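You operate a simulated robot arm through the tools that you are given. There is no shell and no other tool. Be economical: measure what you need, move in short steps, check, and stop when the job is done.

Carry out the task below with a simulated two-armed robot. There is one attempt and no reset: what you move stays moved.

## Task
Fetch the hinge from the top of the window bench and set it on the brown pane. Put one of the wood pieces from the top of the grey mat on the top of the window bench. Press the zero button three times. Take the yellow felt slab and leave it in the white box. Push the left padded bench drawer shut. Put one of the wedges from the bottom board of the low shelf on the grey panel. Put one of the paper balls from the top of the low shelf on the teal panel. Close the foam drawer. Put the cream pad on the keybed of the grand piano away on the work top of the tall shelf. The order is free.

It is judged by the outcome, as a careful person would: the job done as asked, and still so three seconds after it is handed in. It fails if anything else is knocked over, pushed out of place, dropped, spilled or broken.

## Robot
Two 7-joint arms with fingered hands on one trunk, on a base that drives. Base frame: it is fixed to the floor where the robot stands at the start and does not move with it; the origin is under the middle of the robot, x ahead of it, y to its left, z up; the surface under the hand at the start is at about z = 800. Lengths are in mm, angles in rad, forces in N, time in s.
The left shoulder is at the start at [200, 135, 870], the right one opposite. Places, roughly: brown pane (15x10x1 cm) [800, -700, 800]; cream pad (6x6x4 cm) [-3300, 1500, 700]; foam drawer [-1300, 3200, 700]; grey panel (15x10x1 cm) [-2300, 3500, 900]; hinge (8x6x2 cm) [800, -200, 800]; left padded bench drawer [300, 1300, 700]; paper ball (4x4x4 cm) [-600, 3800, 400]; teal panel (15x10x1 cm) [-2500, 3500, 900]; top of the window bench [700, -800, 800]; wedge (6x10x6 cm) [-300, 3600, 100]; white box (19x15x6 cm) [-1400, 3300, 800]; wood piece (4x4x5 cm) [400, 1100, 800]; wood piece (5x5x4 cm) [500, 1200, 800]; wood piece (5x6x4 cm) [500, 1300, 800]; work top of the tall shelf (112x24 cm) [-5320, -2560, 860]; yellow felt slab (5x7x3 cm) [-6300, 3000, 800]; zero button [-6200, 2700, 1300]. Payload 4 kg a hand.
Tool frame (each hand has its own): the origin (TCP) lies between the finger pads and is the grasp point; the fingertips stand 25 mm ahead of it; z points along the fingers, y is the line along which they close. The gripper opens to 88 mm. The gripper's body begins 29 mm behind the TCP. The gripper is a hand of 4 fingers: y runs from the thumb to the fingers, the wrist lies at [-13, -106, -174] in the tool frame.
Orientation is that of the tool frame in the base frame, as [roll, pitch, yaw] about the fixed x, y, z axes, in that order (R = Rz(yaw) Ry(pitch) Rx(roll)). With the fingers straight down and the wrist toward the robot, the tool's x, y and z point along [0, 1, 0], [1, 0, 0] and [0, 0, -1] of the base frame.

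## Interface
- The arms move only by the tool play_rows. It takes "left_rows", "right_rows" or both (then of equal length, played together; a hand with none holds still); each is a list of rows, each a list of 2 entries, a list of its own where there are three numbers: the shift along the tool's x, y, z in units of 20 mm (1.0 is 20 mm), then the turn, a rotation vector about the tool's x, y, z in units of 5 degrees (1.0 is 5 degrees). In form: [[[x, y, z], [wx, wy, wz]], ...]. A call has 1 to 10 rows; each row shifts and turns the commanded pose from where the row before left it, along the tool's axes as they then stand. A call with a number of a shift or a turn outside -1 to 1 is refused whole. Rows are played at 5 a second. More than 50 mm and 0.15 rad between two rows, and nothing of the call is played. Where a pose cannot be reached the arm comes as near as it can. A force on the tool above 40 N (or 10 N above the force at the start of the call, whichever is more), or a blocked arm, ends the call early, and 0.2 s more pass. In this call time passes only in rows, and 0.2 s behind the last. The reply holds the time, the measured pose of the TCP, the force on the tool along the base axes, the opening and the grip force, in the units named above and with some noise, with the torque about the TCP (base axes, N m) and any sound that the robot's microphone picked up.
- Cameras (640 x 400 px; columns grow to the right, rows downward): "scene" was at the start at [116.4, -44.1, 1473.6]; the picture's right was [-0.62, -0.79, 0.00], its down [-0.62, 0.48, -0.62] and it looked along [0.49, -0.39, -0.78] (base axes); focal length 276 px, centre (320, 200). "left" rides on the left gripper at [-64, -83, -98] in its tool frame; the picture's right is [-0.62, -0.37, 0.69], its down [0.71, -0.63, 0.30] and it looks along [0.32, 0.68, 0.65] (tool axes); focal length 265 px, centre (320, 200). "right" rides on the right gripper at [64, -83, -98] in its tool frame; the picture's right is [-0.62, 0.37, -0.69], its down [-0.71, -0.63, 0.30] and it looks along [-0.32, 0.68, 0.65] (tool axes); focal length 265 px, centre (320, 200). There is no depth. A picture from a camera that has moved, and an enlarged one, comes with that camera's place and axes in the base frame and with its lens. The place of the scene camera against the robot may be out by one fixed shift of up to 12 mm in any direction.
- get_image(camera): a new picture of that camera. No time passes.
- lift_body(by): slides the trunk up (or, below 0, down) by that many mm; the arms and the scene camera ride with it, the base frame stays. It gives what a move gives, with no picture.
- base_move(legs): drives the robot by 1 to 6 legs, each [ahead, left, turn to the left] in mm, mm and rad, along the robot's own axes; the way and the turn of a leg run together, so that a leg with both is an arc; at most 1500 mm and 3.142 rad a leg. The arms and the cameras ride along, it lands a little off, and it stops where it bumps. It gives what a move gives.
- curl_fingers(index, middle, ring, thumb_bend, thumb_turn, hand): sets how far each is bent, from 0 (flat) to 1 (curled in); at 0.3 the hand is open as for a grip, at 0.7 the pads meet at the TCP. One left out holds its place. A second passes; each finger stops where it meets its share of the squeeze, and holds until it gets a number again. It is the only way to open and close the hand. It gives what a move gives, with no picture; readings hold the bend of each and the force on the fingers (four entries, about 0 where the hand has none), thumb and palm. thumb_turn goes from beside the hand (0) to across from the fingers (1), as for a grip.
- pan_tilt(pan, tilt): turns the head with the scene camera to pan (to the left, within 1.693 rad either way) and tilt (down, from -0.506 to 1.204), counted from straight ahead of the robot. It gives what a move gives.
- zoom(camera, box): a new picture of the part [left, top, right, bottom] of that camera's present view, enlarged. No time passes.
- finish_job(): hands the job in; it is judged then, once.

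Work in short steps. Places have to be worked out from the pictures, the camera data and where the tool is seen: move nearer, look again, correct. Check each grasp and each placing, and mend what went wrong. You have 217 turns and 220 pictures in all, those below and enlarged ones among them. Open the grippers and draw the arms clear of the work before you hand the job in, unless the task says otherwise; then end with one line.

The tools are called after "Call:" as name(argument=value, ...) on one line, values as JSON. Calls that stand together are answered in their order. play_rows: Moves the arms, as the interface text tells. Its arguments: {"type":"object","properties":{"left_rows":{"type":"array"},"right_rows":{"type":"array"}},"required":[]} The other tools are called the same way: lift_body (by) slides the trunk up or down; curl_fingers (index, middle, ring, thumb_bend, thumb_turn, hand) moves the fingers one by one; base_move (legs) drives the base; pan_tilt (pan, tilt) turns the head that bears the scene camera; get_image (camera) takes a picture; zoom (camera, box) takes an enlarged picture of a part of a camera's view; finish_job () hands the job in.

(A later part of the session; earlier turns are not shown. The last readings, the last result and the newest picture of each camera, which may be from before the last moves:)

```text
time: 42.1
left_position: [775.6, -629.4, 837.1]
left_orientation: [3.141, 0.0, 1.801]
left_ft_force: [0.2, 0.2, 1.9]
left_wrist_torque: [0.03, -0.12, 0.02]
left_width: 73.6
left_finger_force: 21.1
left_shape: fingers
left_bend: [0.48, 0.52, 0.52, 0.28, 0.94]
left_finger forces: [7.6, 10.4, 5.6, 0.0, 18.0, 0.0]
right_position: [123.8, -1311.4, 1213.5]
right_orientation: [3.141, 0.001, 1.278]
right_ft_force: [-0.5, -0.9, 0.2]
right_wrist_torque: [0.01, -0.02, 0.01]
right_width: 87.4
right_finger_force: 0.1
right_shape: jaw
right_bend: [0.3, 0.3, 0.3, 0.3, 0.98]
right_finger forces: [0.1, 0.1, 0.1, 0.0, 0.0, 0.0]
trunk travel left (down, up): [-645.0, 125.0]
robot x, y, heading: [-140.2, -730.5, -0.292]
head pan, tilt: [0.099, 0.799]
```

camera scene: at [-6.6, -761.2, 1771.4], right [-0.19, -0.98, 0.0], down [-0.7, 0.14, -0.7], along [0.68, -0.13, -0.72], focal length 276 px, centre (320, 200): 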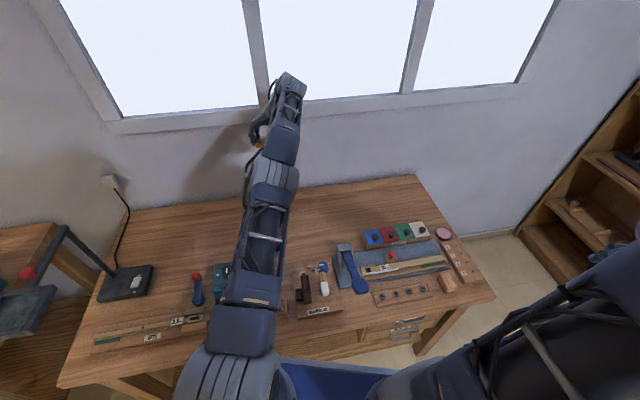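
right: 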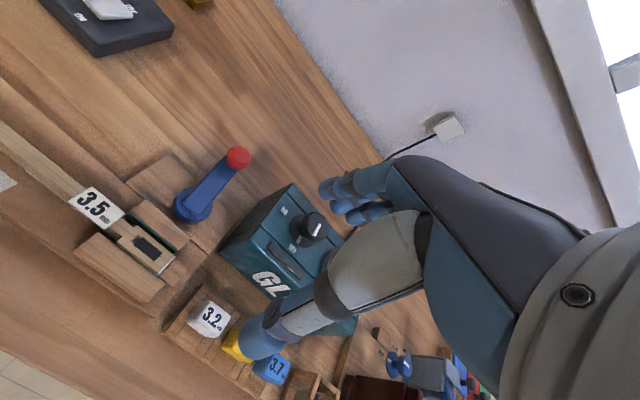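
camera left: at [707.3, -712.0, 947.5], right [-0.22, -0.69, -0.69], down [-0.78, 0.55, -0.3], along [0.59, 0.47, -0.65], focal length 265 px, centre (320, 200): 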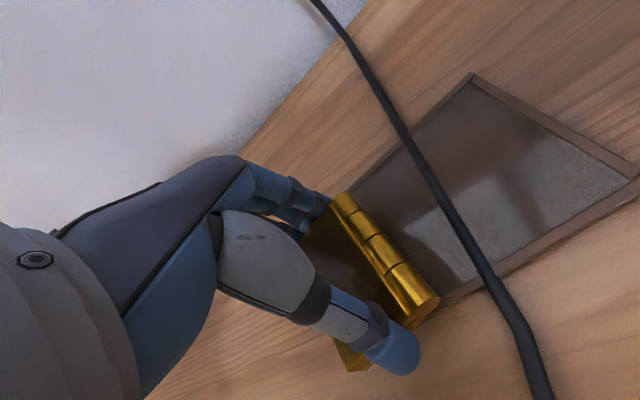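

Contact made (force turned upward). I open the hand and look.

Call:
curl_fingers(hand="left", index=0.25, middle=0.25, ring=0.25, thumb_bend=0.15)

Call:
play_rows(left_rows=[[[0, 0, -0.5], [0, 0, 0]], [[0, 0, -1], [0, 0, 0]], [[0, 0, -1], [0, 0, 0]], [[0, 0, -1], [0, 0, 0]], [[0, 0, -1], [0, 0, 0]], [[0, 0, -1], [0, 0, 0]], [[0, 0, -1], [0, 0, 0]], [[0, 0, -1], [0, 0, 0]], [[0, 0, -1], [0, 0, 0]]])

Call:
get_image(camera="left")

```text
time: 43.1
left_position: [777.0, -630.0, 837.1]
left_orientation: [3.141, 0.0, 1.801]
left_ft_force: [-0.1, -0.3, 0.6]
left_wrist_torque: [0.01, 0.0, 0.02]
left_width: 100.9
left_finger_force: 0.0
left_shape: fingers
left_bend: [0.25, 0.25, 0.25, 0.15, 0.97]
left_finger forces: [0.0, 0.0, 0.0, 0.0, 0.1, 0.0]
right_position: [123.8, -1311.3, 1212.5]
right_orientation: [3.14, -0.001, 1.278]
right_ft_force: [-1.5, -0.1, 0.6]
right_wrist_torque: [0.03, 0.03, -0.01]
right_width: 87.7
right_finger_force: 0.0
right_shape: jaw
right_bend: [0.3, 0.3, 0.3, 0.3, 0.98]
right_finger forces: [0.0, 0.0, 0.0, 0.0, 0.0, 0.0]
trunk travel left (down, up): [-645.0, 125.0]
robot x, y, heading: [-137.3, -731.3, -0.29]
head pan, tilt: [0.099, 0.799]
```

```text
time: 45.1
left_position: [776.6, -630.1, 1006.2]
left_orientation: [3.14, 0.0, 1.801]
left_ft_force: [0.2, 0.6, 0.6]
left_wrist_torque: [-0.02, -0.01, 0.01]
left_width: 100.7
left_finger_force: 0.1
left_shape: fingers
left_bend: [0.25, 0.25, 0.25, 0.15, 0.97]
left_finger forces: [0.1, 0.0, 0.0, 0.0, 0.1, 0.0]
right_position: [123.9, -1309.9, 1212.7]
right_orientation: [3.142, 0.0, 1.277]
right_ft_force: [0.4, -1.0, 0.3]
right_wrist_torque: [-0.01, -0.03, -0.03]
right_width: 87.7
right_finger_force: 0.0
right_shape: jaw
right_bend: [0.3, 0.3, 0.3, 0.3, 0.98]
right_finger forces: [0.0, 0.1, 0.0, 0.0, 0.0, 0.0]
trunk travel left (down, up): [-645.0, 125.0]
robot x, y, heading: [-137.9, -733.6, -0.297]
head pan, tilt: [0.099, 0.799]
```

```text
196 pictures are left
camera left: at [709.6, -710.9, 1104.9], right [-0.22, -0.69, -0.69], down [-0.78, 0.55, -0.3], along [0.59, 0.47, -0.65], focal length 265 px, centre (320, 200)
```

left: 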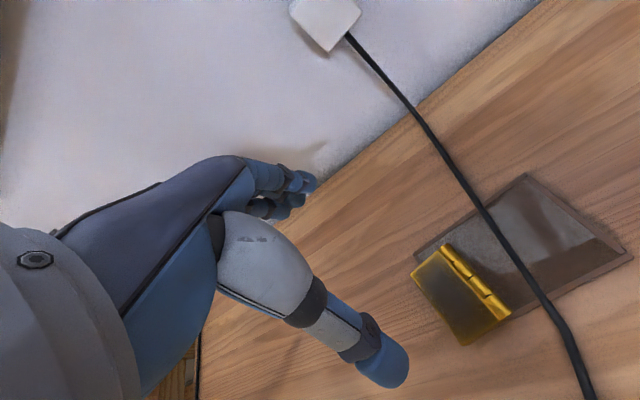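

The hinge rests on the pane but slightly overhangs its left edge. I regrasp and shift it ~14 mm inward.

Call:
play_rows(left_rows=[[[0, 0, 1], [0, 0, 0]], [[0, 0, 1], [0, 0, 0]], [[0, 0, 1], [0, 0, 0]], [[0, 0, 1], [0, 0, 0]], [[0, 0, 1], [0, 0, 0]], [[0, 0, 1], [0, 0, 0]], [[0, 0, 1], [0, 0, 0]], [[0, 0, 1], [0, 0, 0]], [[0, 0, 0.4], [0, 0, 0]]])

Call:
curl_fingers(hand="left", index=0.6, middle=0.6, ring=0.6, thumb_bend=0.6)

Call:
play_rows(left_rows=[[[0, 0, -0.4], [0, 0, 0]], [[-0.35, 0.25, 0], [0, 0, 0]], [[-0.35, 0.25, 0], [0, 0, 0]], [[0, 0, 0.2], [0, 0, 0]], [[0, 0, 0.2], [0, 0, 0]]])

Call:
get_image(camera="left")

```text
time: 47.1
left_position: [775.5, -633.0, 838.7]
left_orientation: [3.141, 0.0, 1.8]
left_ft_force: [0.0, 0.6, -0.2]
left_wrist_torque: [0.02, 0.01, -0.01]
left_width: 100.9
left_finger_force: 0.1
left_shape: fingers
left_bend: [0.25, 0.25, 0.25, 0.15, 0.97]
left_finger forces: [0.1, 0.0, 0.1, 0.1, 0.0, 0.0]
right_position: [122.4, -1310.6, 1213.4]
right_orientation: [-3.141, -0.002, 1.279]
right_ft_force: [0.0, 0.0, 0.8]
right_wrist_torque: [0.01, 0.03, -0.05]
right_width: 87.5
right_finger_force: 0.0
right_shape: jaw
right_bend: [0.3, 0.3, 0.3, 0.3, 0.98]
right_finger forces: [0.0, 0.0, 0.0, 0.0, 0.0, 0.1]
trunk travel left (down, up): [-645.0, 125.0]
robot x, y, heading: [-140.0, -732.8, -0.29]
head pan, tilt: [0.099, 0.799]
```

```text
time: 48.1
left_position: [777.3, -632.1, 841.5]
left_orientation: [3.137, 0.001, 1.803]
left_ft_force: [7.3, 2.0, 18.7]
left_wrist_torque: [-0.25, 0.75, 0.0]
left_width: 63.0
left_finger_force: 15.3
left_shape: fingers
left_bend: [0.53, 0.55, 0.56, 0.31, 0.96]
left_finger forces: [4.9, 4.2, 3.2, 0.1, 17.9, 0.0]
right_position: [123.3, -1310.2, 1214.0]
right_orientation: [3.141, 0.0, 1.279]
right_ft_force: [0.2, 1.1, -0.2]
right_wrist_torque: [0.0, 0.0, -0.03]
right_width: 87.5
right_finger_force: 0.0
right_shape: jaw
right_bend: [0.3, 0.3, 0.3, 0.3, 0.98]
right_finger forces: [0.0, 0.0, 0.1, 0.0, 0.0, 0.1]
trunk travel left (down, up): [-645.0, 125.0]
robot x, y, heading: [-139.3, -728.6, -0.291]
head pan, tilt: [0.099, 0.799]
```

```text
time: 49.3
left_position: [792.4, -642.7, 843.4]
left_orientation: [3.134, 0.002, 1.801]
left_ft_force: [1.7, 1.5, 30.0]
left_wrist_torque: [-0.31, 1.48, -0.04]
left_width: 53.0
left_finger_force: 16.2
left_shape: fingers
left_bend: [0.59, 0.59, 0.6, 0.34, 0.99]
left_finger forces: [0.5, 0.4, 0.2, 0.0, 30.1, 0.0]
right_position: [123.5, -1310.4, 1213.6]
right_orientation: [3.141, 0.0, 1.277]
right_ft_force: [0.9, 0.3, -0.3]
right_wrist_torque: [0.0, 0.02, -0.07]
right_width: 87.5
right_finger_force: 0.1
right_shape: jaw
right_bend: [0.3, 0.3, 0.3, 0.3, 0.98]
right_finger forces: [0.0, 0.0, 0.0, 0.0, 0.0, 0.1]
trunk travel left (down, up): [-645.0, 125.0]
robot x, y, heading: [-136.1, -732.0, -0.295]
head pan, tilt: [0.099, 0.799]
```

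```text
195 pictures are left
camera left: at [725.0, -723.3, 941.4], right [-0.21, -0.69, -0.69], down [-0.77, 0.55, -0.31], along [0.6, 0.47, -0.65], focal length 265 px, centre (320, 200)
```

left: 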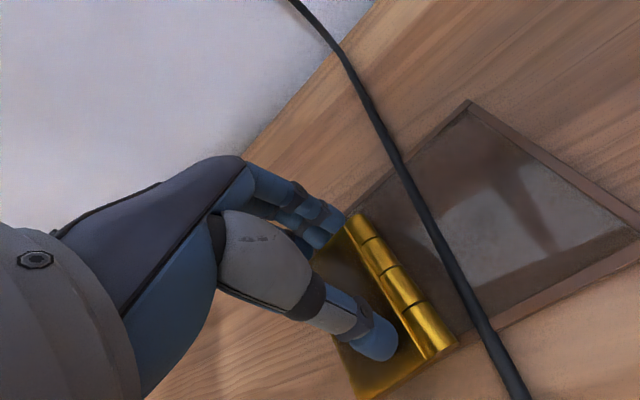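

The fingers slipped onto the top of the hinge. I lift off, reopen and look again.

Call:
play_rows(left_rows=[[[0, 0, -0.5], [0, 0, 0]], [[0, 0, -1], [0, 0, 0]], [[0, 0, -1], [0, 0, 0]], [[0, 0, -1], [0, 0, 0]]])

Call:
curl_fingers(hand="left", index=0.2, middle=0.2, ring=0.2, thumb_bend=0.1)

Call:
get_image(camera="left")

```text
time: 50.3
left_position: [786.9, -642.1, 907.5]
left_orientation: [-3.141, -0.001, 1.802]
left_ft_force: [-0.2, -0.2, 0.0]
left_wrist_torque: [0.0, 0.04, 0.01]
left_width: 36.4
left_finger_force: 0.1
left_shape: fingers
left_bend: [0.6, 0.6, 0.6, 0.45, 0.98]
left_finger forces: [0.0, 0.0, 0.0, 0.1, 0.0, 0.0]
right_position: [123.1, -1311.0, 1213.0]
right_orientation: [-3.141, 0.001, 1.278]
right_ft_force: [0.4, -0.3, 0.1]
right_wrist_torque: [-0.01, -0.02, 0.01]
right_width: 87.4
right_finger_force: 0.0
right_shape: jaw
right_bend: [0.3, 0.3, 0.3, 0.3, 0.98]
right_finger forces: [0.0, 0.1, 0.1, 0.0, 0.0, 0.1]
trunk travel left (down, up): [-645.0, 125.0]
robot x, y, heading: [-140.4, -732.0, -0.289]
head pan, tilt: [0.099, 0.799]
```

```text
time: 51.3
left_position: [788.6, -640.9, 907.5]
left_orientation: [-3.141, -0.001, 1.8]
left_ft_force: [-0.2, 0.1, 0.1]
left_wrist_torque: [-0.03, -0.02, 0.01]
left_width: 109.3
left_finger_force: 0.1
left_shape: fingers
left_bend: [0.2, 0.2, 0.2, 0.1, 0.98]
left_finger forces: [0.0, 0.0, 0.0, 0.1, 0.0, 0.0]
right_position: [124.4, -1311.2, 1214.3]
right_orientation: [3.141, 0.0, 1.278]
right_ft_force: [-0.5, -0.2, -0.8]
right_wrist_torque: [-0.01, -0.01, -0.01]
right_width: 87.5
right_finger_force: 0.0
right_shape: jaw
right_bend: [0.3, 0.3, 0.3, 0.3, 0.98]
right_finger forces: [0.0, 0.0, 0.0, 0.1, 0.0, 0.0]
trunk travel left (down, up): [-645.0, 125.0]
robot x, y, heading: [-140.0, -733.4, -0.292]
head pan, tilt: [0.099, 0.799]
```

```text
194 pictures are left
camera left: at [721.6, -723.4, 1006.0], right [-0.22, -0.69, -0.69], down [-0.78, 0.55, -0.3], along [0.59, 0.47, -0.65], focal length 265 px, centre (320, 200)
```

left: 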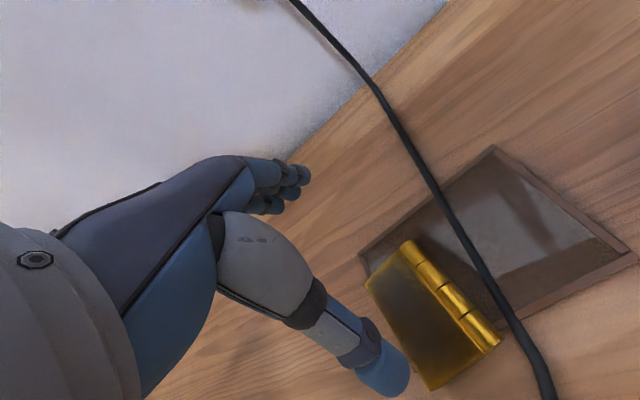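

The hinge is now centred at about [756, -642], too near the front edge. I regrasp centred on it and move it ~20 mm in +x.

Call:
play_rows(left_rows=[[[0.16, -0.78, 0], [0, 0, 0]], [[0.16, -0.78, 0.6], [0, 0, 0]], [[0, 0, 1], [0, 0, 0]], [[0, 0, 1], [0, 0, 0]], [[0, 0, 1], [0, 0, 0]]])

Call:
get_image(camera="left")

```text
time: 52.5
left_position: [756.8, -644.6, 836.7]
left_orientation: [-3.141, -0.001, 1.803]
left_ft_force: [0.3, 0.1, -0.7]
left_wrist_torque: [0.0, 0.0, -0.02]
left_width: 108.9
left_finger_force: 0.0
left_shape: fingers
left_bend: [0.2, 0.2, 0.2, 0.1, 0.98]
left_finger forces: [0.0, 0.0, 0.0, 0.1, 0.0, 0.0]
right_position: [123.8, -1311.4, 1211.5]
right_orientation: [-3.141, 0.0, 1.277]
right_ft_force: [-0.1, 0.3, -0.4]
right_wrist_torque: [0.01, 0.03, -0.01]
right_width: 87.4
right_finger_force: 0.1
right_shape: jaw
right_bend: [0.3, 0.3, 0.3, 0.3, 0.98]
right_finger forces: [0.0, 0.1, 0.0, 0.1, 0.0, 0.0]
trunk travel left (down, up): [-645.0, 125.0]
robot x, y, heading: [-142.3, -731.3, -0.296]
head pan, tilt: [0.099, 0.799]
```

```text
193 pictures are left
camera left: at [689.6, -724.5, 935.8], right [-0.22, -0.69, -0.69], down [-0.78, 0.55, -0.3], along [0.59, 0.47, -0.65], focal length 265 px, centre (320, 200)
```

left: 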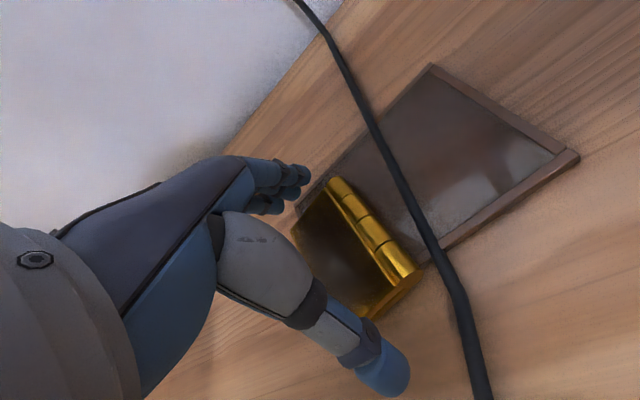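

The thumb is now clear in front of the near edge. I lower 4 mm and close.

Call:
play_rows(left_rows=[[[0, 0, 0.2], [0, 0, 0]]])

Call:
curl_fingers(hand="left", index=0.55, middle=0.55, ring=0.55, thumb_bend=0.5)

Call:
get_image(camera="left")

```text
time: 52.9
left_position: [758.5, -643.7, 831.9]
left_orientation: [3.141, -0.002, 1.801]
left_ft_force: [1.5, 0.0, 0.0]
left_wrist_torque: [0.0, 0.01, 0.0]
left_width: 109.0
left_finger_force: 0.0
left_shape: fingers
left_bend: [0.2, 0.2, 0.2, 0.1, 0.98]
left_finger forces: [0.0, 0.1, 0.0, 0.1, 0.0, 0.0]
right_position: [123.6, -1311.1, 1213.6]
right_orientation: [-3.14, -0.001, 1.278]
right_ft_force: [0.5, 0.3, -0.3]
right_wrist_torque: [-0.01, 0.03, 0.0]
right_width: 87.7
right_finger_force: 0.1
right_shape: jaw
right_bend: [0.3, 0.3, 0.3, 0.3, 0.98]
right_finger forces: [0.0, 0.1, 0.1, 0.0, 0.0, 0.1]
trunk travel left (down, up): [-645.0, 125.0]
robot x, y, heading: [-136.2, -732.0, -0.294]
head pan, tilt: [0.099, 0.799]
```

```text
time: 53.9
left_position: [758.7, -644.5, 833.9]
left_orientation: [3.135, 0.0, 1.8]
left_ft_force: [4.4, 0.4, 17.5]
left_wrist_torque: [0.31, -0.79, -0.06]
left_width: 74.5
left_finger_force: 23.1
left_shape: fingers
left_bend: [0.44, 0.45, 0.48, 0.28, 0.95]
left_finger forces: [8.0, 20.1, 5.2, 0.1, 13.0, 0.1]
right_position: [123.4, -1310.7, 1213.7]
right_orientation: [-3.141, 0.001, 1.277]
right_ft_force: [0.3, 0.4, 0.4]
right_wrist_torque: [0.01, 0.0, 0.01]
right_width: 87.5
right_finger_force: 0.0
right_shape: jaw
right_bend: [0.3, 0.3, 0.3, 0.3, 0.98]
right_finger forces: [0.1, 0.0, 0.0, 0.0, 0.0, 0.0]
trunk travel left (down, up): [-645.0, 125.0]
robot x, y, heading: [-136.6, -728.7, -0.293]
head pan, tilt: [0.099, 0.799]
```

```text
192 pictures are left
camera left: at [691.0, -724.8, 933.3], right [-0.21, -0.69, -0.69], down [-0.77, 0.55, -0.31], along [0.6, 0.47, -0.65], focal length 265 px, centre (320, 200)
```

left: 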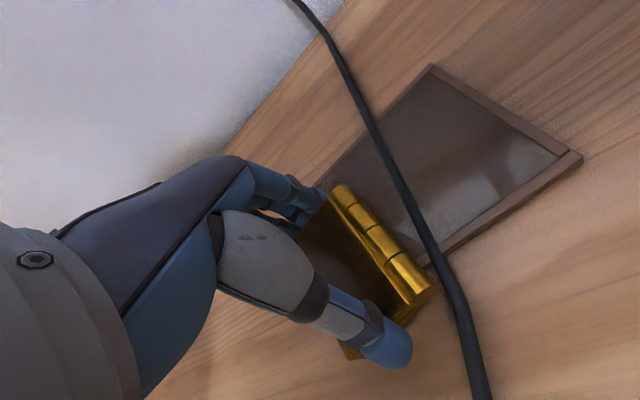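

Good grip. I lift, shift +x ~22 mm, and lower.

Call:
play_rows(left_rows=[[[0, 0, -0.6], [0, 0, 0]], [[-0.2, 0.6, 0], [0, 0, 0]], [[-0.1, 0.6, 0], [0, 0, 0]], [[0, 0, 0.15], [0, 0, 0]], [[0, 0, 0.15], [0, 0, 0]], [[0, 0, 0.1], [0, 0, 0]]])

Call:
get_image(camera="left")

```text
time: 55.3
left_position: [781.2, -643.7, 835.6]
left_orientation: [-3.14, 0.0, 1.8]
left_ft_force: [-0.8, 0.8, 0.5]
left_wrist_torque: [0.02, -0.04, -0.01]
left_width: 74.6
left_finger_force: 15.9
left_shape: fingers
left_bend: [0.46, 0.48, 0.49, 0.28, 0.95]
left_finger forces: [6.7, 6.7, 4.1, 0.1, 14.7, 0.1]
right_position: [125.0, -1311.0, 1213.8]
right_orientation: [3.141, 0.001, 1.276]
right_ft_force: [-0.7, -0.3, -0.2]
right_wrist_torque: [-0.01, 0.0, -0.01]
right_width: 87.7
right_finger_force: 0.0
right_shape: jaw
right_bend: [0.3, 0.3, 0.3, 0.3, 0.98]
right_finger forces: [0.0, 0.1, 0.0, 0.1, 0.1, 0.1]
trunk travel left (down, up): [-645.0, 125.0]
robot x, y, heading: [-138.4, -732.5, -0.291]
head pan, tilt: [0.099, 0.799]
```

```text
191 pictures are left
camera left: at [714.4, -724.9, 934.8], right [-0.22, -0.69, -0.69], down [-0.78, 0.55, -0.3], along [0.59, 0.47, -0.65], focal length 265 px, centre (320, 200)
```

left: 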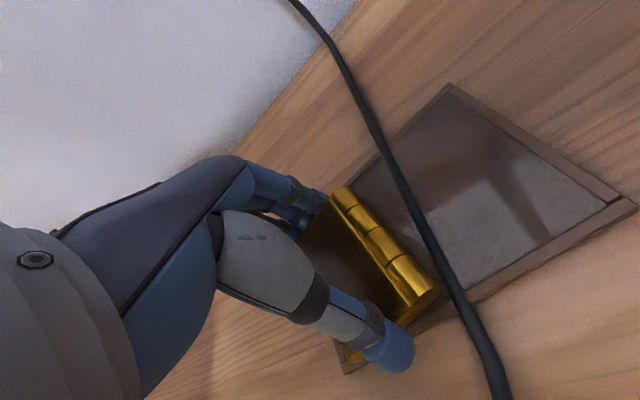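

The near-left corner of the pane now shows outside the hinge, so it's inside. I release and retract.

Call:
play_rows(left_rows=[[[0, 0, 0.05], [0, 0, 0]]])

Call:
curl_fingers(hand="left", index=0.2, middle=0.2, ring=0.2, thumb_bend=0.1)

Call:
play_rows(left_rows=[[[0, 0, -0.5], [0, 0, 0]], [[0, 0, -1], [0, 0, 0]], [[0, 0, -1], [0, 0, 0]], [[0, 0, -1], [0, 0, 0]], [[0, 0, -1], [0, 0, 0]], [[0, 0, -1], [0, 0, 0]], [[0, 0, -1], [0, 0, 0]], [[0, 0, -1], [0, 0, 0]], [[0, 0, -1], [0, 0, 0]]])

Call:
get_image(camera="left")

```text
time: 55.7
left_position: [781.6, -643.7, 836.0]
left_orientation: [3.14, 0.001, 1.802]
left_ft_force: [-0.3, -0.2, 4.1]
left_wrist_torque: [0.1, -0.13, 0.05]
left_width: 74.7
left_finger_force: 18.7
left_shape: fingers
left_bend: [0.46, 0.48, 0.49, 0.28, 0.95]
left_finger forces: [6.7, 11.5, 4.1, 0.0, 14.9, 0.0]
right_position: [123.3, -1311.0, 1214.1]
right_orientation: [-3.141, 0.0, 1.278]
right_ft_force: [0.2, 0.6, 0.4]
right_wrist_torque: [-0.03, 0.04, 0.0]
right_width: 87.5
right_finger_force: 0.1
right_shape: jaw
right_bend: [0.3, 0.3, 0.3, 0.3, 0.98]
right_finger forces: [0.0, 0.0, 0.1, 0.1, 0.0, 0.0]
trunk travel left (down, up): [-645.0, 125.0]
robot x, y, heading: [-140.7, -730.0, -0.292]
head pan, tilt: [0.099, 0.799]
```

```text
time: 56.7
left_position: [780.6, -644.6, 833.9]
left_orientation: [-3.141, 0.001, 1.8]
left_ft_force: [-0.6, 1.1, 0.2]
left_wrist_torque: [-0.01, 0.01, 0.0]
left_width: 109.0
left_finger_force: 0.1
left_shape: fingers
left_bend: [0.2, 0.2, 0.2, 0.1, 0.97]
left_finger forces: [0.1, 0.1, 0.0, 0.1, 0.0, 0.1]
right_position: [125.6, -1310.9, 1214.3]
right_orientation: [3.141, 0.0, 1.279]
right_ft_force: [-0.2, 0.1, 1.2]
right_wrist_torque: [0.0, -0.03, 0.0]
right_width: 87.5
right_finger_force: 0.2
right_shape: jaw
right_bend: [0.3, 0.3, 0.3, 0.3, 0.98]
right_finger forces: [0.1, 0.1, 0.0, 0.0, 0.1, 0.0]
trunk travel left (down, up): [-645.0, 125.0]
robot x, y, heading: [-139.3, -730.4, -0.293]
head pan, tilt: [0.099, 0.799]
```

```text
time: 58.7
left_position: [782.0, -642.4, 1004.5]
left_orientation: [-3.141, -0.001, 1.802]
left_ft_force: [0.8, -0.2, -0.4]
left_wrist_torque: [0.0, 0.03, 0.01]
left_width: 109.4
left_finger_force: 0.1
left_shape: fingers
left_bend: [0.2, 0.2, 0.2, 0.1, 0.97]
left_finger forces: [0.0, 0.0, 0.1, 0.1, 0.1, 0.0]
right_position: [123.7, -1310.9, 1214.2]
right_orientation: [3.141, 0.001, 1.276]
right_ft_force: [0.3, -0.3, 0.4]
right_wrist_torque: [0.01, -0.01, 0.0]
right_width: 87.6
right_finger_force: 0.0
right_shape: jaw
right_bend: [0.3, 0.3, 0.3, 0.3, 0.98]
right_finger forces: [0.0, 0.0, 0.1, 0.1, 0.1, 0.0]
trunk travel left (down, up): [-645.0, 125.0]
robot x, y, heading: [-137.4, -732.9, -0.296]
head pan, tilt: [0.099, 0.799]
```

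```text
190 pictures are left
camera left: at [715.5, -723.8, 1102.7], right [-0.22, -0.69, -0.69], down [-0.78, 0.55, -0.3], along [0.59, 0.47, -0.65], focal length 265 px, centre (320, 200)
```

left: 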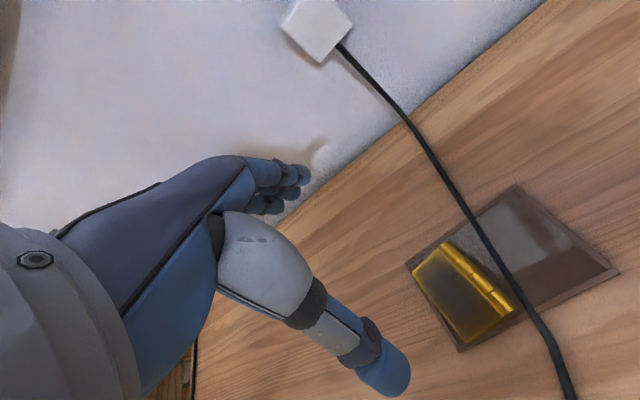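

The hinge sits fully on the pane, clear of the cable. Next I raise the trunk, back away from the bench and turn to look toward the padded bench at y≈1200.

Call:
lift_body(by=100)

Call:
base_move(legs=[[-450, 0, 0], [0, 0, 0.29], [0, 700, 0]])

Call:
pan_tilt(pan=0.9, tilt=0.45)

Call:
get_image(camera="scene")

```text
time: 60.0
left_position: [782.1, -643.6, 1103.7]
left_orientation: [-3.14, -0.001, 1.8]
left_ft_force: [-0.1, -0.3, 0.6]
left_wrist_torque: [0.0, 0.02, -0.02]
left_width: 109.3
left_finger_force: 0.0
left_shape: fingers
left_bend: [0.2, 0.2, 0.2, 0.1, 0.97]
left_finger forces: [0.0, 0.1, 0.0, 0.1, 0.1, 0.0]
right_position: [124.0, -1310.4, 1312.5]
right_orientation: [3.141, 0.001, 1.278]
right_ft_force: [0.4, -0.3, -0.7]
right_wrist_torque: [0.04, -0.03, -0.03]
right_width: 87.8
right_finger_force: 0.0
right_shape: jaw
right_bend: [0.3, 0.3, 0.3, 0.3, 0.98]
right_finger forces: [0.1, 0.0, 0.1, 0.1, 0.0, 0.0]
trunk travel left (down, up): [-745.0, 25.0]
robot x, y, heading: [-142.9, -730.4, -0.293]
head pan, tilt: [0.099, 0.799]
```

```text
time: 64.5
left_position: [293.6, -206.5, 1103.3]
left_orientation: [-3.132, 0.009, 2.078]
left_ft_force: [-8.2, -12.2, 3.3]
left_wrist_torque: [0.1, -0.15, -0.26]
left_width: 109.4
left_finger_force: 9.5
left_shape: fingers
left_bend: [0.2, 0.22, 0.23, 0.1, 0.98]
left_finger forces: [0.0, 14.1, 5.3, 0.0, 0.0, 0.1]
right_position: [-143.3, -1020.0, 1312.9]
right_orientation: [-3.142, 0.001, 1.577]
right_ft_force: [0.0, 0.0, 0.2]
right_wrist_torque: [0.04, 0.01, 0.02]
right_width: 87.4
right_finger_force: 0.1
right_shape: jaw
right_bend: [0.3, 0.3, 0.3, 0.3, 0.98]
right_finger forces: [0.1, 0.0, 0.1, 0.1, 0.1, 0.1]
trunk travel left (down, up): [-745.0, 25.0]
robot x, y, heading: [-564.9, -547.0, 0.009]
head pan, tilt: [0.099, 0.799]
stopped in leg 3: the force on the tool passed its limit at 53 N (the readings are from after the stop); the commanded pose is now the measured one
```

```text
time: 65.6
left_position: [293.8, -204.4, 1102.0]
left_orientation: [-3.133, 0.009, 2.078]
left_ft_force: [-8.1, -21.6, 2.6]
left_wrist_torque: [0.17, -0.14, -0.61]
left_width: 109.2
left_finger_force: 14.3
left_shape: fingers
left_bend: [0.2, 0.22, 0.23, 0.1, 0.98]
left_finger forces: [0.1, 22.1, 5.0, 0.0, 0.0, 0.0]
right_position: [-142.0, -1019.9, 1312.5]
right_orientation: [3.141, 0.0, 1.577]
right_ft_force: [0.3, -0.1, 0.0]
right_wrist_torque: [-0.01, 0.0, 0.04]
right_width: 87.4
right_finger_force: 0.1
right_shape: jaw
right_bend: [0.3, 0.3, 0.3, 0.3, 0.98]
right_finger forces: [0.0, 0.0, 0.0, 0.0, 0.0, 0.0]
trunk travel left (down, up): [-745.0, 25.0]
robot x, y, heading: [-566.8, -543.9, 0.007]
head pan, tilt: [0.901, 0.45]
```

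```text
189 pictures are left
camera scene: at [-452.0, -469.5, 1781.9], right [0.79, -0.62, 0.0], down [-0.27, -0.34, -0.9], along [0.55, 0.71, -0.43], focal length 276 px, centre (320, 200)
```

scene: 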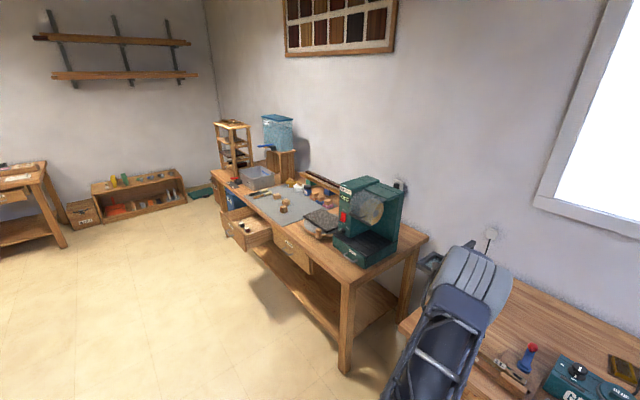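

The left hand bumped something while driving sideways, probably the magnifier. I look with the left camera before moving.

Call:
get_image(camera="left")

Call:
pan_tilt(pan=0.4, tilt=0.75)

Call:
get_image(camera="scene")

```text
188 pictures are left
camera left: at [252.0, -299.1, 1203.2], right [-0.02, -0.73, -0.68], down [-0.9, 0.31, -0.31], along [0.44, 0.61, -0.66], focal length 265 px, centre (320, 200)
```

left: 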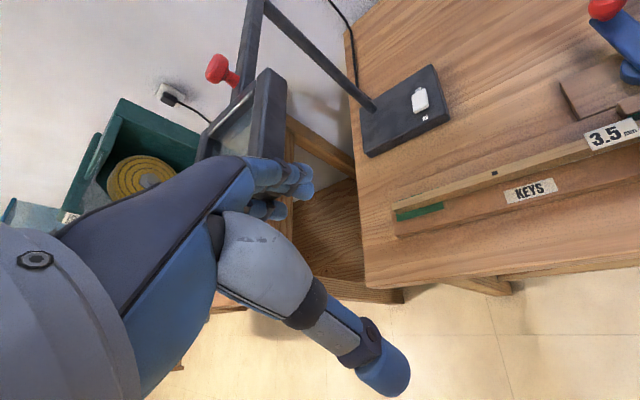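

```text
time: 66.6
left_position: [293.1, -203.7, 1102.7]
left_orientation: [-3.134, 0.01, 2.079]
left_ft_force: [-7.9, -20.9, 3.2]
left_wrist_torque: [0.17, -0.12, -0.65]
left_width: 108.8
left_finger_force: 13.9
left_shape: fingers
left_bend: [0.2, 0.22, 0.23, 0.1, 0.98]
left_finger forces: [0.1, 22.7, 5.0, 0.1, 0.0, 0.0]
right_position: [-142.5, -1020.6, 1313.5]
right_orientation: [-3.141, -0.001, 1.577]
right_ft_force: [-0.2, 0.0, -0.6]
right_wrist_torque: [0.01, -0.02, 0.01]
right_width: 87.3
right_finger_force: 0.0
right_shape: jaw
right_bend: [0.3, 0.3, 0.3, 0.3, 0.98]
right_finger forces: [0.0, 0.0, 0.0, 0.0, 0.1, 0.0]
trunk travel left (down, up): [-745.0, 25.0]
robot x, y, heading: [-564.9, -541.3, 0.005]
head pan, tilt: [0.4, 0.75]
```

```text
187 pictures are left
camera scene: at [-432.5, -509.0, 1755.5], right [0.4, -0.92, 0.0], down [-0.63, -0.27, -0.73], along [0.67, 0.29, -0.68], focal length 276 px, centre (320, 200)
```

scene: 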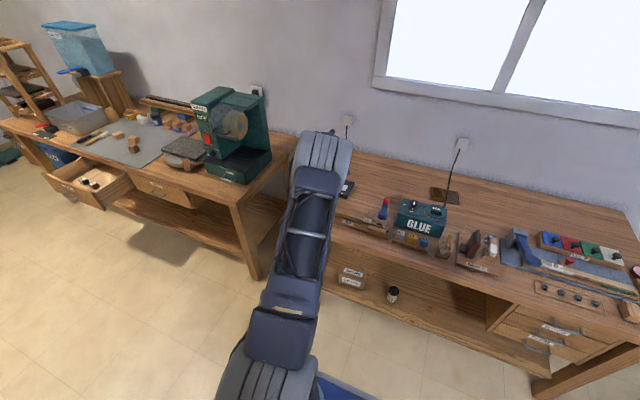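

The fingers press the magnifier frame. I ease off 60 mm to the right, then back away 350 mm.

Call:
base_move(legs=[[0, -60, 0]])

Call:
get_image(camera="left")

Call:
base_move(legs=[[-350, 0, 0]])

Call:
get_image(camera="scene")

```text
time: 67.5
left_position: [295.5, -264.8, 1102.3]
left_orientation: [-3.133, 0.008, 2.08]
left_ft_force: [-0.4, -0.1, 0.7]
left_wrist_torque: [-0.01, 0.01, 0.03]
left_width: 109.3
left_finger_force: 0.1
left_shape: fingers
left_bend: [0.2, 0.2, 0.2, 0.1, 0.98]
left_finger forces: [0.1, 0.0, 0.1, 0.0, 0.0, 0.1]
right_position: [-142.6, -1081.4, 1313.9]
right_orientation: [-3.14, 0.0, 1.576]
right_ft_force: [0.6, -0.5, -0.6]
right_wrist_torque: [0.01, -0.04, 0.01]
right_width: 87.6
right_finger_force: 0.1
right_shape: jaw
right_bend: [0.3, 0.3, 0.3, 0.3, 0.98]
right_finger forces: [0.1, 0.1, 0.0, 0.0, 0.1, 0.0]
trunk travel left (down, up): [-745.0, 25.0]
robot x, y, heading: [-568.7, -602.2, 0.005]
head pan, tilt: [0.4, 0.75]
```

```text
186 pictures are left
camera left: at [252.9, -359.4, 1203.0], right [-0.02, -0.73, -0.68], down [-0.9, 0.31, -0.31], along [0.44, 0.61, -0.66], focal length 265 px, centre (320, 200)
```

left: 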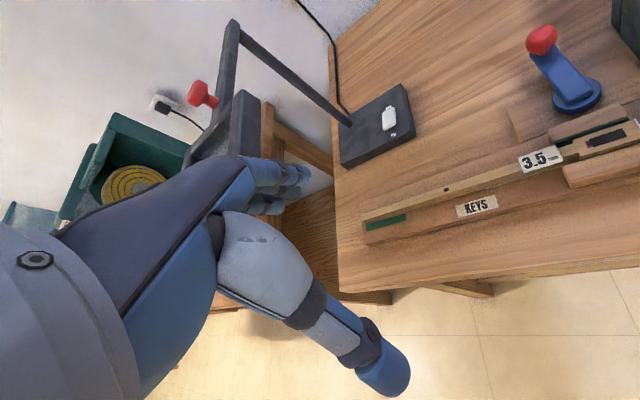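

```text
time: 69.8
left_position: [-54.1, -264.2, 1102.1]
left_orientation: [-3.133, 0.009, 2.084]
left_ft_force: [0.2, -0.6, -0.7]
left_wrist_torque: [0.02, 0.0, -0.02]
left_width: 109.3
left_finger_force: 0.2
left_shape: fingers
left_bend: [0.2, 0.2, 0.2, 0.1, 0.98]
left_finger forces: [0.0, 0.0, 0.0, 0.0, 0.0, 0.0]
right_position: [-486.8, -1082.8, 1313.0]
right_orientation: [3.141, 0.001, 1.581]
right_ft_force: [0.4, 1.0, 0.0]
right_wrist_torque: [0.01, -0.02, -0.02]
right_width: 87.7
right_finger_force: 0.1
right_shape: jaw
right_bend: [0.3, 0.3, 0.3, 0.3, 0.98]
right_finger forces: [0.1, 0.0, 0.0, 0.0, 0.0, 0.1]
trunk travel left (down, up): [-745.0, 25.0]
robot x, y, heading: [-912.3, -611.7, 0.009]
head pan, tilt: [0.4, 0.75]
```

```text
185 pictures are left
camera scene: at [-779.5, -572.1, 1755.4], right [0.4, -0.92, 0.0], down [-0.63, -0.27, -0.73], along [0.67, 0.29, -0.68], focal length 276 px, centre (320, 200)
```

scene: 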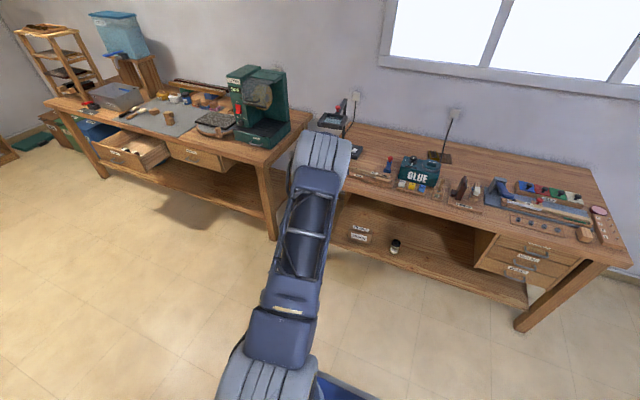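

The magnifier looks to be where it was. The padded bench with the grey mat and open left drawer is at upper left; I drive left along the clear floor to face it.

Call:
base_move(legs=[[0, 1300, 0], [200, 250, 0]])

Call:
pan_tilt(pan=0.1, tilt=0.6)

Call:
get_image(camera="scene")

```text
time: 78.1
left_position: [127.9, 1305.3, 1103.2]
left_orientation: [-3.132, 0.01, 2.082]
left_ft_force: [-0.5, -0.2, -0.8]
left_wrist_torque: [0.01, 0.01, 0.01]
left_width: 109.3
left_finger_force: 0.1
left_shape: fingers
left_bend: [0.2, 0.2, 0.2, 0.1, 0.98]
left_finger forces: [0.0, 0.1, 0.0, 0.0, 0.0, 0.0]
right_position: [-305.7, 487.3, 1313.3]
right_orientation: [-3.139, 0.001, 1.58]
right_ft_force: [-1.1, -0.3, 0.5]
right_wrist_torque: [0.0, -0.03, 0.0]
right_width: 87.6
right_finger_force: 0.2
right_shape: jaw
right_bend: [0.3, 0.3, 0.3, 0.3, 0.98]
right_finger forces: [0.0, 0.0, 0.0, 0.0, 0.0, 0.0]
trunk travel left (down, up): [-745.0, 25.0]
robot x, y, heading: [-732.1, 962.9, 0.014]
head pan, tilt: [0.4, 0.75]
```

```text
time: 78.9
left_position: [127.3, 1304.8, 1103.6]
left_orientation: [-3.134, 0.007, 2.082]
left_ft_force: [0.8, 0.6, 0.3]
left_wrist_torque: [0.04, 0.03, 0.01]
left_width: 109.5
left_finger_force: 0.0
left_shape: fingers
left_bend: [0.2, 0.2, 0.2, 0.1, 0.98]
left_finger forces: [0.0, 0.0, 0.0, 0.1, 0.0, 0.1]
right_position: [-306.8, 486.6, 1313.8]
right_orientation: [-3.141, -0.001, 1.581]
right_ft_force: [0.1, -0.4, 0.5]
right_wrist_torque: [0.04, -0.02, 0.03]
right_width: 87.7
right_finger_force: 0.0
right_shape: jaw
right_bend: [0.3, 0.3, 0.3, 0.3, 0.98]
right_finger forces: [0.0, 0.0, 0.0, 0.1, 0.0, 0.0]
trunk travel left (down, up): [-745.0, 25.0]
robot x, y, heading: [-727.7, 965.0, 0.007]
head pan, tilt: [0.099, 0.6]
```

```text
184 pictures are left
camera scene: at [-585.8, 975.4, 1768.3], right [0.11, -0.99, 0.0], down [-0.56, -0.06, -0.82], along [0.82, 0.09, -0.57], focal length 276 px, centre (320, 200)
```

scene: 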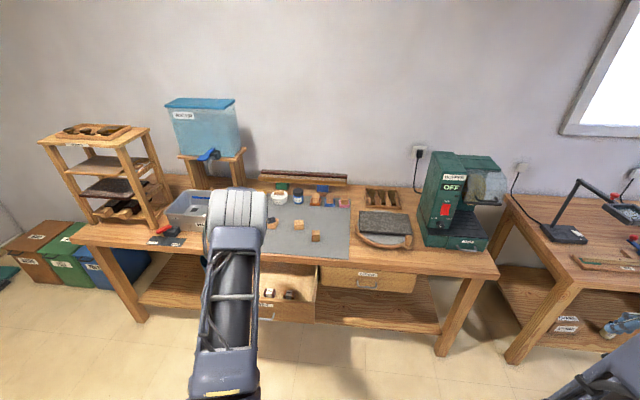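

I enlarge the mat and drawer region.

Call:
zoom(camera="scene", box=[240, 160, 440, 330])

```text
2.35 times, centred on (340, 245) of scene
camera zoom: at [-585.8, 975.4, 1768.3], right [0.11, -0.99, 0.0], down [-0.56, -0.06, -0.82], along [0.82, 0.09, -0.57], focal length 649 px, centre (273, 94)
```

zoom: 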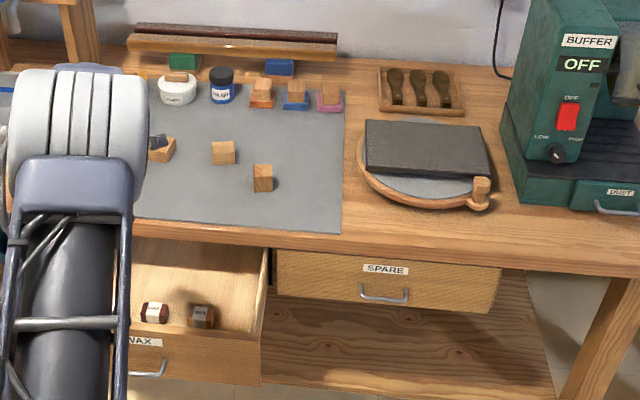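

The open WAX drawer's face is near x≈100, y 1073–1500, z 625–745, handle near y 1286. I'll push it with a forward-pointing left hand while driving; first I back off, lower the trunk and start turning the left hand.

Call:
base_move(legs=[[-350, -60, 0]])

Call:
lift_body(by=-400)

Call:
play_rows(left_rows=[[[0, 0, 0], [0, 0, 1]], [[0, 0, 0], [0, 0, 1]], [[0, 0, 0], [0, 0, 1]], [[0, 0, 0], [0, 0, 1]], [[0, 0, 0], [0, 0, 1]], [[0, 0, 0], [0, 0, 0.9]], [[0, -1, -1], [0, 0, 0]], [[0, -1, -1], [0, 0, 0]], [[0, -1, -1], [0, 0, 0]], [[0, -1, -1], [0, 0, 0]]])

Call:
play_rows(left_rows=[[[0, 0, 0], [-1, 0, 0]], [[0, 0, 0], [-1, 0, 0]], [[0, 0, 0], [-1, 0, 0]], [[0, 0, 0], [-1, 0, 0]], [[0, 0, 0], [-1, 0, 0]], [[0, 0, 0], [-1, 0, 0]], [[0, 0, 0], [-1, 0, 0]], [[0, 0, 0], [-1, 0, 0]], [[0, 0, 0], [-1, 0, 0]]])

```text
time: 81.3
left_position: [-237.0, 1245.0, 1103.8]
left_orientation: [-3.132, 0.01, 2.084]
left_ft_force: [0.3, -0.6, -0.3]
left_wrist_torque: [0.04, -0.01, -0.03]
left_width: 109.4
left_finger_force: 0.1
left_shape: fingers
left_bend: [0.2, 0.2, 0.2, 0.1, 0.98]
left_finger forces: [0.0, 0.0, 0.1, 0.0, 0.0, 0.1]
right_position: [-668.1, 423.6, 1313.6]
right_orientation: [-3.141, 0.0, 1.583]
right_ft_force: [0.8, 0.9, 0.7]
right_wrist_torque: [-0.04, -0.01, 0.0]
right_width: 87.6
right_finger_force: 0.1
right_shape: jaw
right_bend: [0.3, 0.3, 0.3, 0.3, 0.98]
right_finger forces: [0.0, 0.0, 0.0, 0.0, 0.1, 0.0]
trunk travel left (down, up): [-745.0, 25.0]
robot x, y, heading: [-1093.9, 898.2, 0.009]
head pan, tilt: [0.099, 0.6]
```

```text
time: 85.1
left_position: [-238.7, 1244.7, 703.4]
left_orientation: [-3.133, 0.009, 2.084]
left_ft_force: [-0.2, 0.8, -0.6]
left_wrist_torque: [-0.02, 0.02, 0.05]
left_width: 109.4
left_finger_force: 0.0
left_shape: fingers
left_bend: [0.2, 0.2, 0.2, 0.1, 0.98]
left_finger forces: [0.0, 0.0, 0.1, 0.1, 0.0, 0.1]
right_position: [-668.6, 425.0, 913.7]
right_orientation: [3.14, 0.001, 1.583]
right_ft_force: [0.1, 0.2, -0.4]
right_wrist_torque: [0.0, 0.01, 0.02]
right_width: 87.7
right_finger_force: 0.0
right_shape: jaw
right_bend: [0.3, 0.3, 0.3, 0.3, 0.98]
right_finger forces: [0.0, 0.0, 0.0, 0.0, 0.0, 0.1]
trunk travel left (down, up): [-345.0, 425.0]
robot x, y, heading: [-1091.9, 896.8, 0.01]
head pan, tilt: [0.099, 0.6]
```

```text
time: 87.3
left_position: [-316.5, 1245.0, 782.0]
left_orientation: [-3.137, 0.013, 1.571]
left_ft_force: [0.1, -0.3, -0.3]
left_wrist_torque: [0.01, -0.02, -0.02]
left_width: 109.5
left_finger_force: 0.1
left_shape: fingers
left_bend: [0.2, 0.2, 0.2, 0.1, 0.98]
left_finger forces: [0.1, 0.0, 0.0, 0.1, 0.0, 0.0]
right_position: [-667.4, 425.0, 913.7]
right_orientation: [-3.141, 0.0, 1.584]
right_ft_force: [0.1, 0.4, -0.6]
right_wrist_torque: [-0.03, -0.01, 0.01]
right_width: 87.6
right_finger_force: 0.0
right_shape: jaw
right_bend: [0.3, 0.3, 0.3, 0.3, 0.98]
right_finger forces: [0.0, 0.1, 0.0, 0.0, 0.0, 0.1]
trunk travel left (down, up): [-345.0, 425.0]
robot x, y, heading: [-1092.3, 895.7, 0.014]
head pan, tilt: [0.099, 0.6]
```

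```text
time: 89.3
left_position: [-316.9, 1247.0, 782.4]
left_orientation: [2.358, 0.011, 1.572]
left_ft_force: [-0.3, -0.5, 0.2]
left_wrist_torque: [-0.02, -0.04, 0.02]
left_width: 109.4
left_finger_force: 0.1
left_shape: fingers
left_bend: [0.2, 0.2, 0.2, 0.1, 0.98]
left_finger forces: [0.0, 0.0, 0.0, 0.1, 0.0, 0.1]
right_position: [-667.3, 425.0, 913.5]
right_orientation: [3.14, 0.0, 1.583]
right_ft_force: [-0.6, 0.2, 0.3]
right_wrist_torque: [-0.02, 0.03, 0.03]
right_width: 87.6
right_finger_force: 0.1
right_shape: jaw
right_bend: [0.3, 0.3, 0.3, 0.3, 0.98]
right_finger forces: [0.1, 0.0, 0.0, 0.0, 0.0, 0.0]
trunk travel left (down, up): [-345.0, 425.0]
robot x, y, heading: [-1092.0, 900.4, 0.015]
head pan, tilt: [0.099, 0.6]
```

The hand now points 45° forward-down as expected. I finish the turn and close the fingers to a point.

Call:
play_rows(left_rows=[[[0, 0, 0], [-1, 0, 0]], [[0, 0, 0], [-1, 0, 0]], [[0, 0, 0], [-1, 0, 0]], [[0, 0, 0], [-1, 0, 0]], [[0, 0, 0], [-1, 0, 0]], [[0, 0, 0], [-1, 0, 0]], [[0, 0, 0], [-1, 0, 0]], [[0, 0, 0], [-1, 0, 0]], [[0, 0, 0], [-1, 0, 0]]])

Call:
curl_fingers(hand="left", index=0.7, middle=0.7, ring=0.7, thumb_bend=0.7)

Call:
pan_tilt(pan=0.3, tilt=0.4)

Call:
get_image(camera="scene")

Call:
get_image(camera="left")

```text
time: 91.3
left_position: [-315.6, 1245.5, 783.4]
left_orientation: [1.572, 0.013, 1.571]
left_ft_force: [0.7, -0.9, -0.6]
left_wrist_torque: [0.01, -0.04, 0.04]
left_width: 109.4
left_finger_force: 0.0
left_shape: fingers
left_bend: [0.2, 0.2, 0.2, 0.1, 0.98]
left_finger forces: [0.1, 0.0, 0.0, 0.1, 0.0, 0.1]
right_position: [-667.2, 424.9, 914.4]
right_orientation: [3.141, 0.0, 1.583]
right_ft_force: [-0.7, -0.2, -0.4]
right_wrist_torque: [0.0, 0.05, -0.01]
right_width: 87.7
right_finger_force: 0.0
right_shape: jaw
right_bend: [0.3, 0.3, 0.3, 0.3, 0.98]
right_finger forces: [0.0, 0.0, 0.0, 0.0, 0.0, 0.0]
trunk travel left (down, up): [-345.0, 425.0]
robot x, y, heading: [-1091.0, 897.5, 0.018]
head pan, tilt: [0.099, 0.6]
```

```text
time: 92.3
left_position: [-317.6, 1245.9, 782.6]
left_orientation: [1.573, 0.01, 1.572]
left_ft_force: [0.6, -0.1, -0.5]
left_wrist_torque: [-0.01, 0.01, 0.0]
left_width: 0.0
left_finger_force: 0.0
left_shape: fingers
left_bend: [0.7, 0.7, 0.7, 0.7, 0.98]
left_finger forces: [0.1, 0.0, 0.1, 0.1, 0.0, 0.1]
right_position: [-667.2, 424.2, 912.2]
right_orientation: [3.141, 0.002, 1.582]
right_ft_force: [-1.0, 0.5, -0.2]
right_wrist_torque: [0.03, -0.01, 0.01]
right_width: 87.7
right_finger_force: 0.0
right_shape: jaw
right_bend: [0.3, 0.3, 0.3, 0.3, 0.98]
right_finger forces: [0.1, 0.0, 0.1, 0.0, 0.0, 0.0]
trunk travel left (down, up): [-345.0, 425.0]
robot x, y, heading: [-1094.3, 898.0, 0.014]
head pan, tilt: [0.099, 0.6]
```

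```text
time: 93.0
left_position: [-316.0, 1245.0, 782.8]
left_orientation: [1.574, 0.013, 1.573]
left_ft_force: [0.0, -0.4, -0.1]
left_wrist_torque: [0.0, 0.02, 0.02]
left_width: 0.0
left_finger_force: 0.0
left_shape: fingers
left_bend: [0.7, 0.7, 0.7, 0.7, 0.98]
left_finger forces: [0.1, 0.1, 0.0, 0.0, 0.0, 0.1]
right_position: [-668.0, 424.4, 913.0]
right_orientation: [3.14, 0.0, 1.581]
right_ft_force: [1.1, 0.6, 0.2]
right_wrist_torque: [-0.02, -0.01, 0.0]
right_width: 87.7
right_finger_force: 0.1
right_shape: jaw
right_bend: [0.3, 0.3, 0.3, 0.3, 0.98]
right_finger forces: [0.0, 0.0, 0.0, 0.0, 0.0, 0.0]
trunk travel left (down, up): [-345.0, 425.0]
robot x, y, heading: [-1091.7, 899.7, 0.01]
head pan, tilt: [0.3, 0.4]
```

```text
182 pictures are left
camera scene: at [-949.1, 930.0, 1386.5], right [0.31, -0.95, 0.0], down [-0.37, -0.12, -0.92], along [0.88, 0.28, -0.39], focal length 276 px, centre (320, 200)
```

scene: 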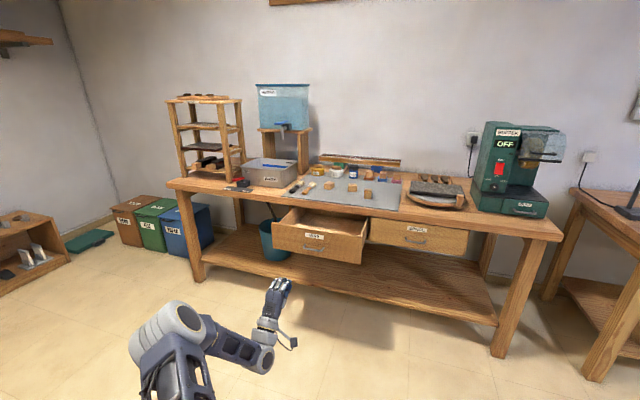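

```text
181 pictures are left
camera left: at [-415.2, 1180.9, 700.9], right [0.69, -0.62, -0.36], down [0.3, 0.71, -0.64], along [0.66, 0.33, 0.68], focal length 265 px, centre (320, 200)
```

left: 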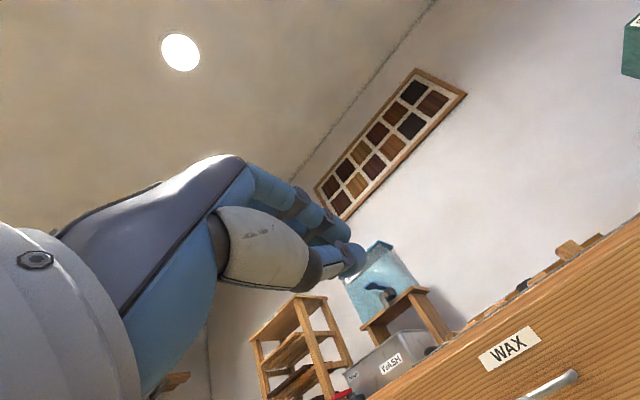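

The hand points straight forward. I lower to z≈690, shift right to y≈1210 (beside the handle), and drive ahead toward the drawer.

Call:
lift_body(by=-92)

Call:
base_move(legs=[[0, -38, -0.012], [330, 0, 0]])

Call:
get_image(camera="scene")

Call:
get_image(camera="left")

```text
time: 94.3
left_position: [-316.8, 1245.5, 691.0]
left_orientation: [1.574, 0.012, 1.57]
left_ft_force: [-0.1, -0.3, -0.5]
left_wrist_torque: [0.0, 0.04, 0.0]
left_width: 0.1
left_finger_force: 0.0
left_shape: fingers
left_bend: [0.7, 0.7, 0.7, 0.7, 0.98]
left_finger forces: [0.1, 0.1, 0.0, 0.0, 0.0, 0.0]
right_position: [-666.2, 424.6, 821.4]
right_orientation: [-3.14, 0.0, 1.583]
right_ft_force: [-0.6, -0.1, 0.2]
right_wrist_torque: [0.02, 0.0, -0.02]
right_width: 87.4
right_finger_force: 0.1
right_shape: jaw
right_bend: [0.3, 0.3, 0.3, 0.3, 0.98]
right_finger forces: [0.1, 0.1, 0.0, 0.0, 0.0, 0.0]
trunk travel left (down, up): [-253.0, 517.0]
robot x, y, heading: [-1095.6, 898.7, 0.006]
head pan, tilt: [0.3, 0.4]
```

```text
time: 97.0
left_position: [17.6, 1209.8, 690.9]
left_orientation: [1.574, 0.013, 1.572]
left_ft_force: [-0.1, 0.6, 0.2]
left_wrist_torque: [-0.02, 0.0, -0.02]
left_width: 0.0
left_finger_force: 0.0
left_shape: fingers
left_bend: [0.7, 0.7, 0.7, 0.7, 0.98]
left_finger forces: [0.0, 0.0, 0.0, 0.0, 0.1, 0.1]
right_position: [-335.2, 387.9, 821.1]
right_orientation: [-3.141, -0.001, 1.584]
right_ft_force: [-0.1, -0.5, 0.5]
right_wrist_torque: [0.01, 0.02, 0.02]
right_width: 87.4
right_finger_force: 0.1
right_shape: jaw
right_bend: [0.3, 0.3, 0.3, 0.3, 0.98]
right_finger forces: [0.0, 0.0, 0.0, 0.0, 0.0, 0.0]
trunk travel left (down, up): [-253.0, 517.0]
robot x, y, heading: [-760.7, 862.0, 0.012]
head pan, tilt: [0.3, 0.4]
```

```text
180 pictures are left
camera scene: at [-615.7, 893.9, 1294.5], right [0.31, -0.95, 0.0], down [-0.37, -0.12, -0.92], along [0.88, 0.28, -0.39], focal length 276 px, centre (320, 200)
```

scene: 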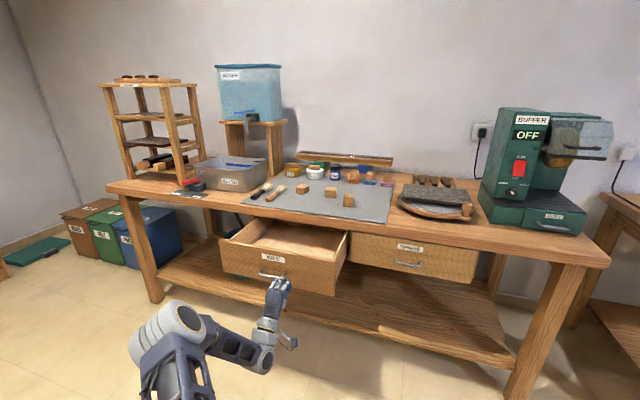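

```text
179 pictures are left
camera left: at [-81.5, 1144.2, 608.8], right [0.69, -0.62, -0.36], down [0.3, 0.71, -0.64], along [0.66, 0.33, 0.68], focal length 265 px, centre (320, 200)
```

left: 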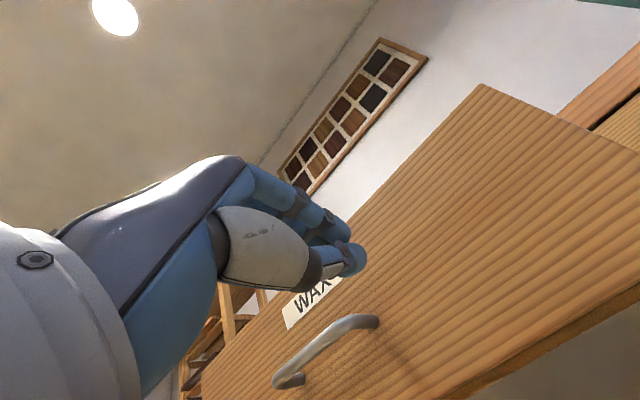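

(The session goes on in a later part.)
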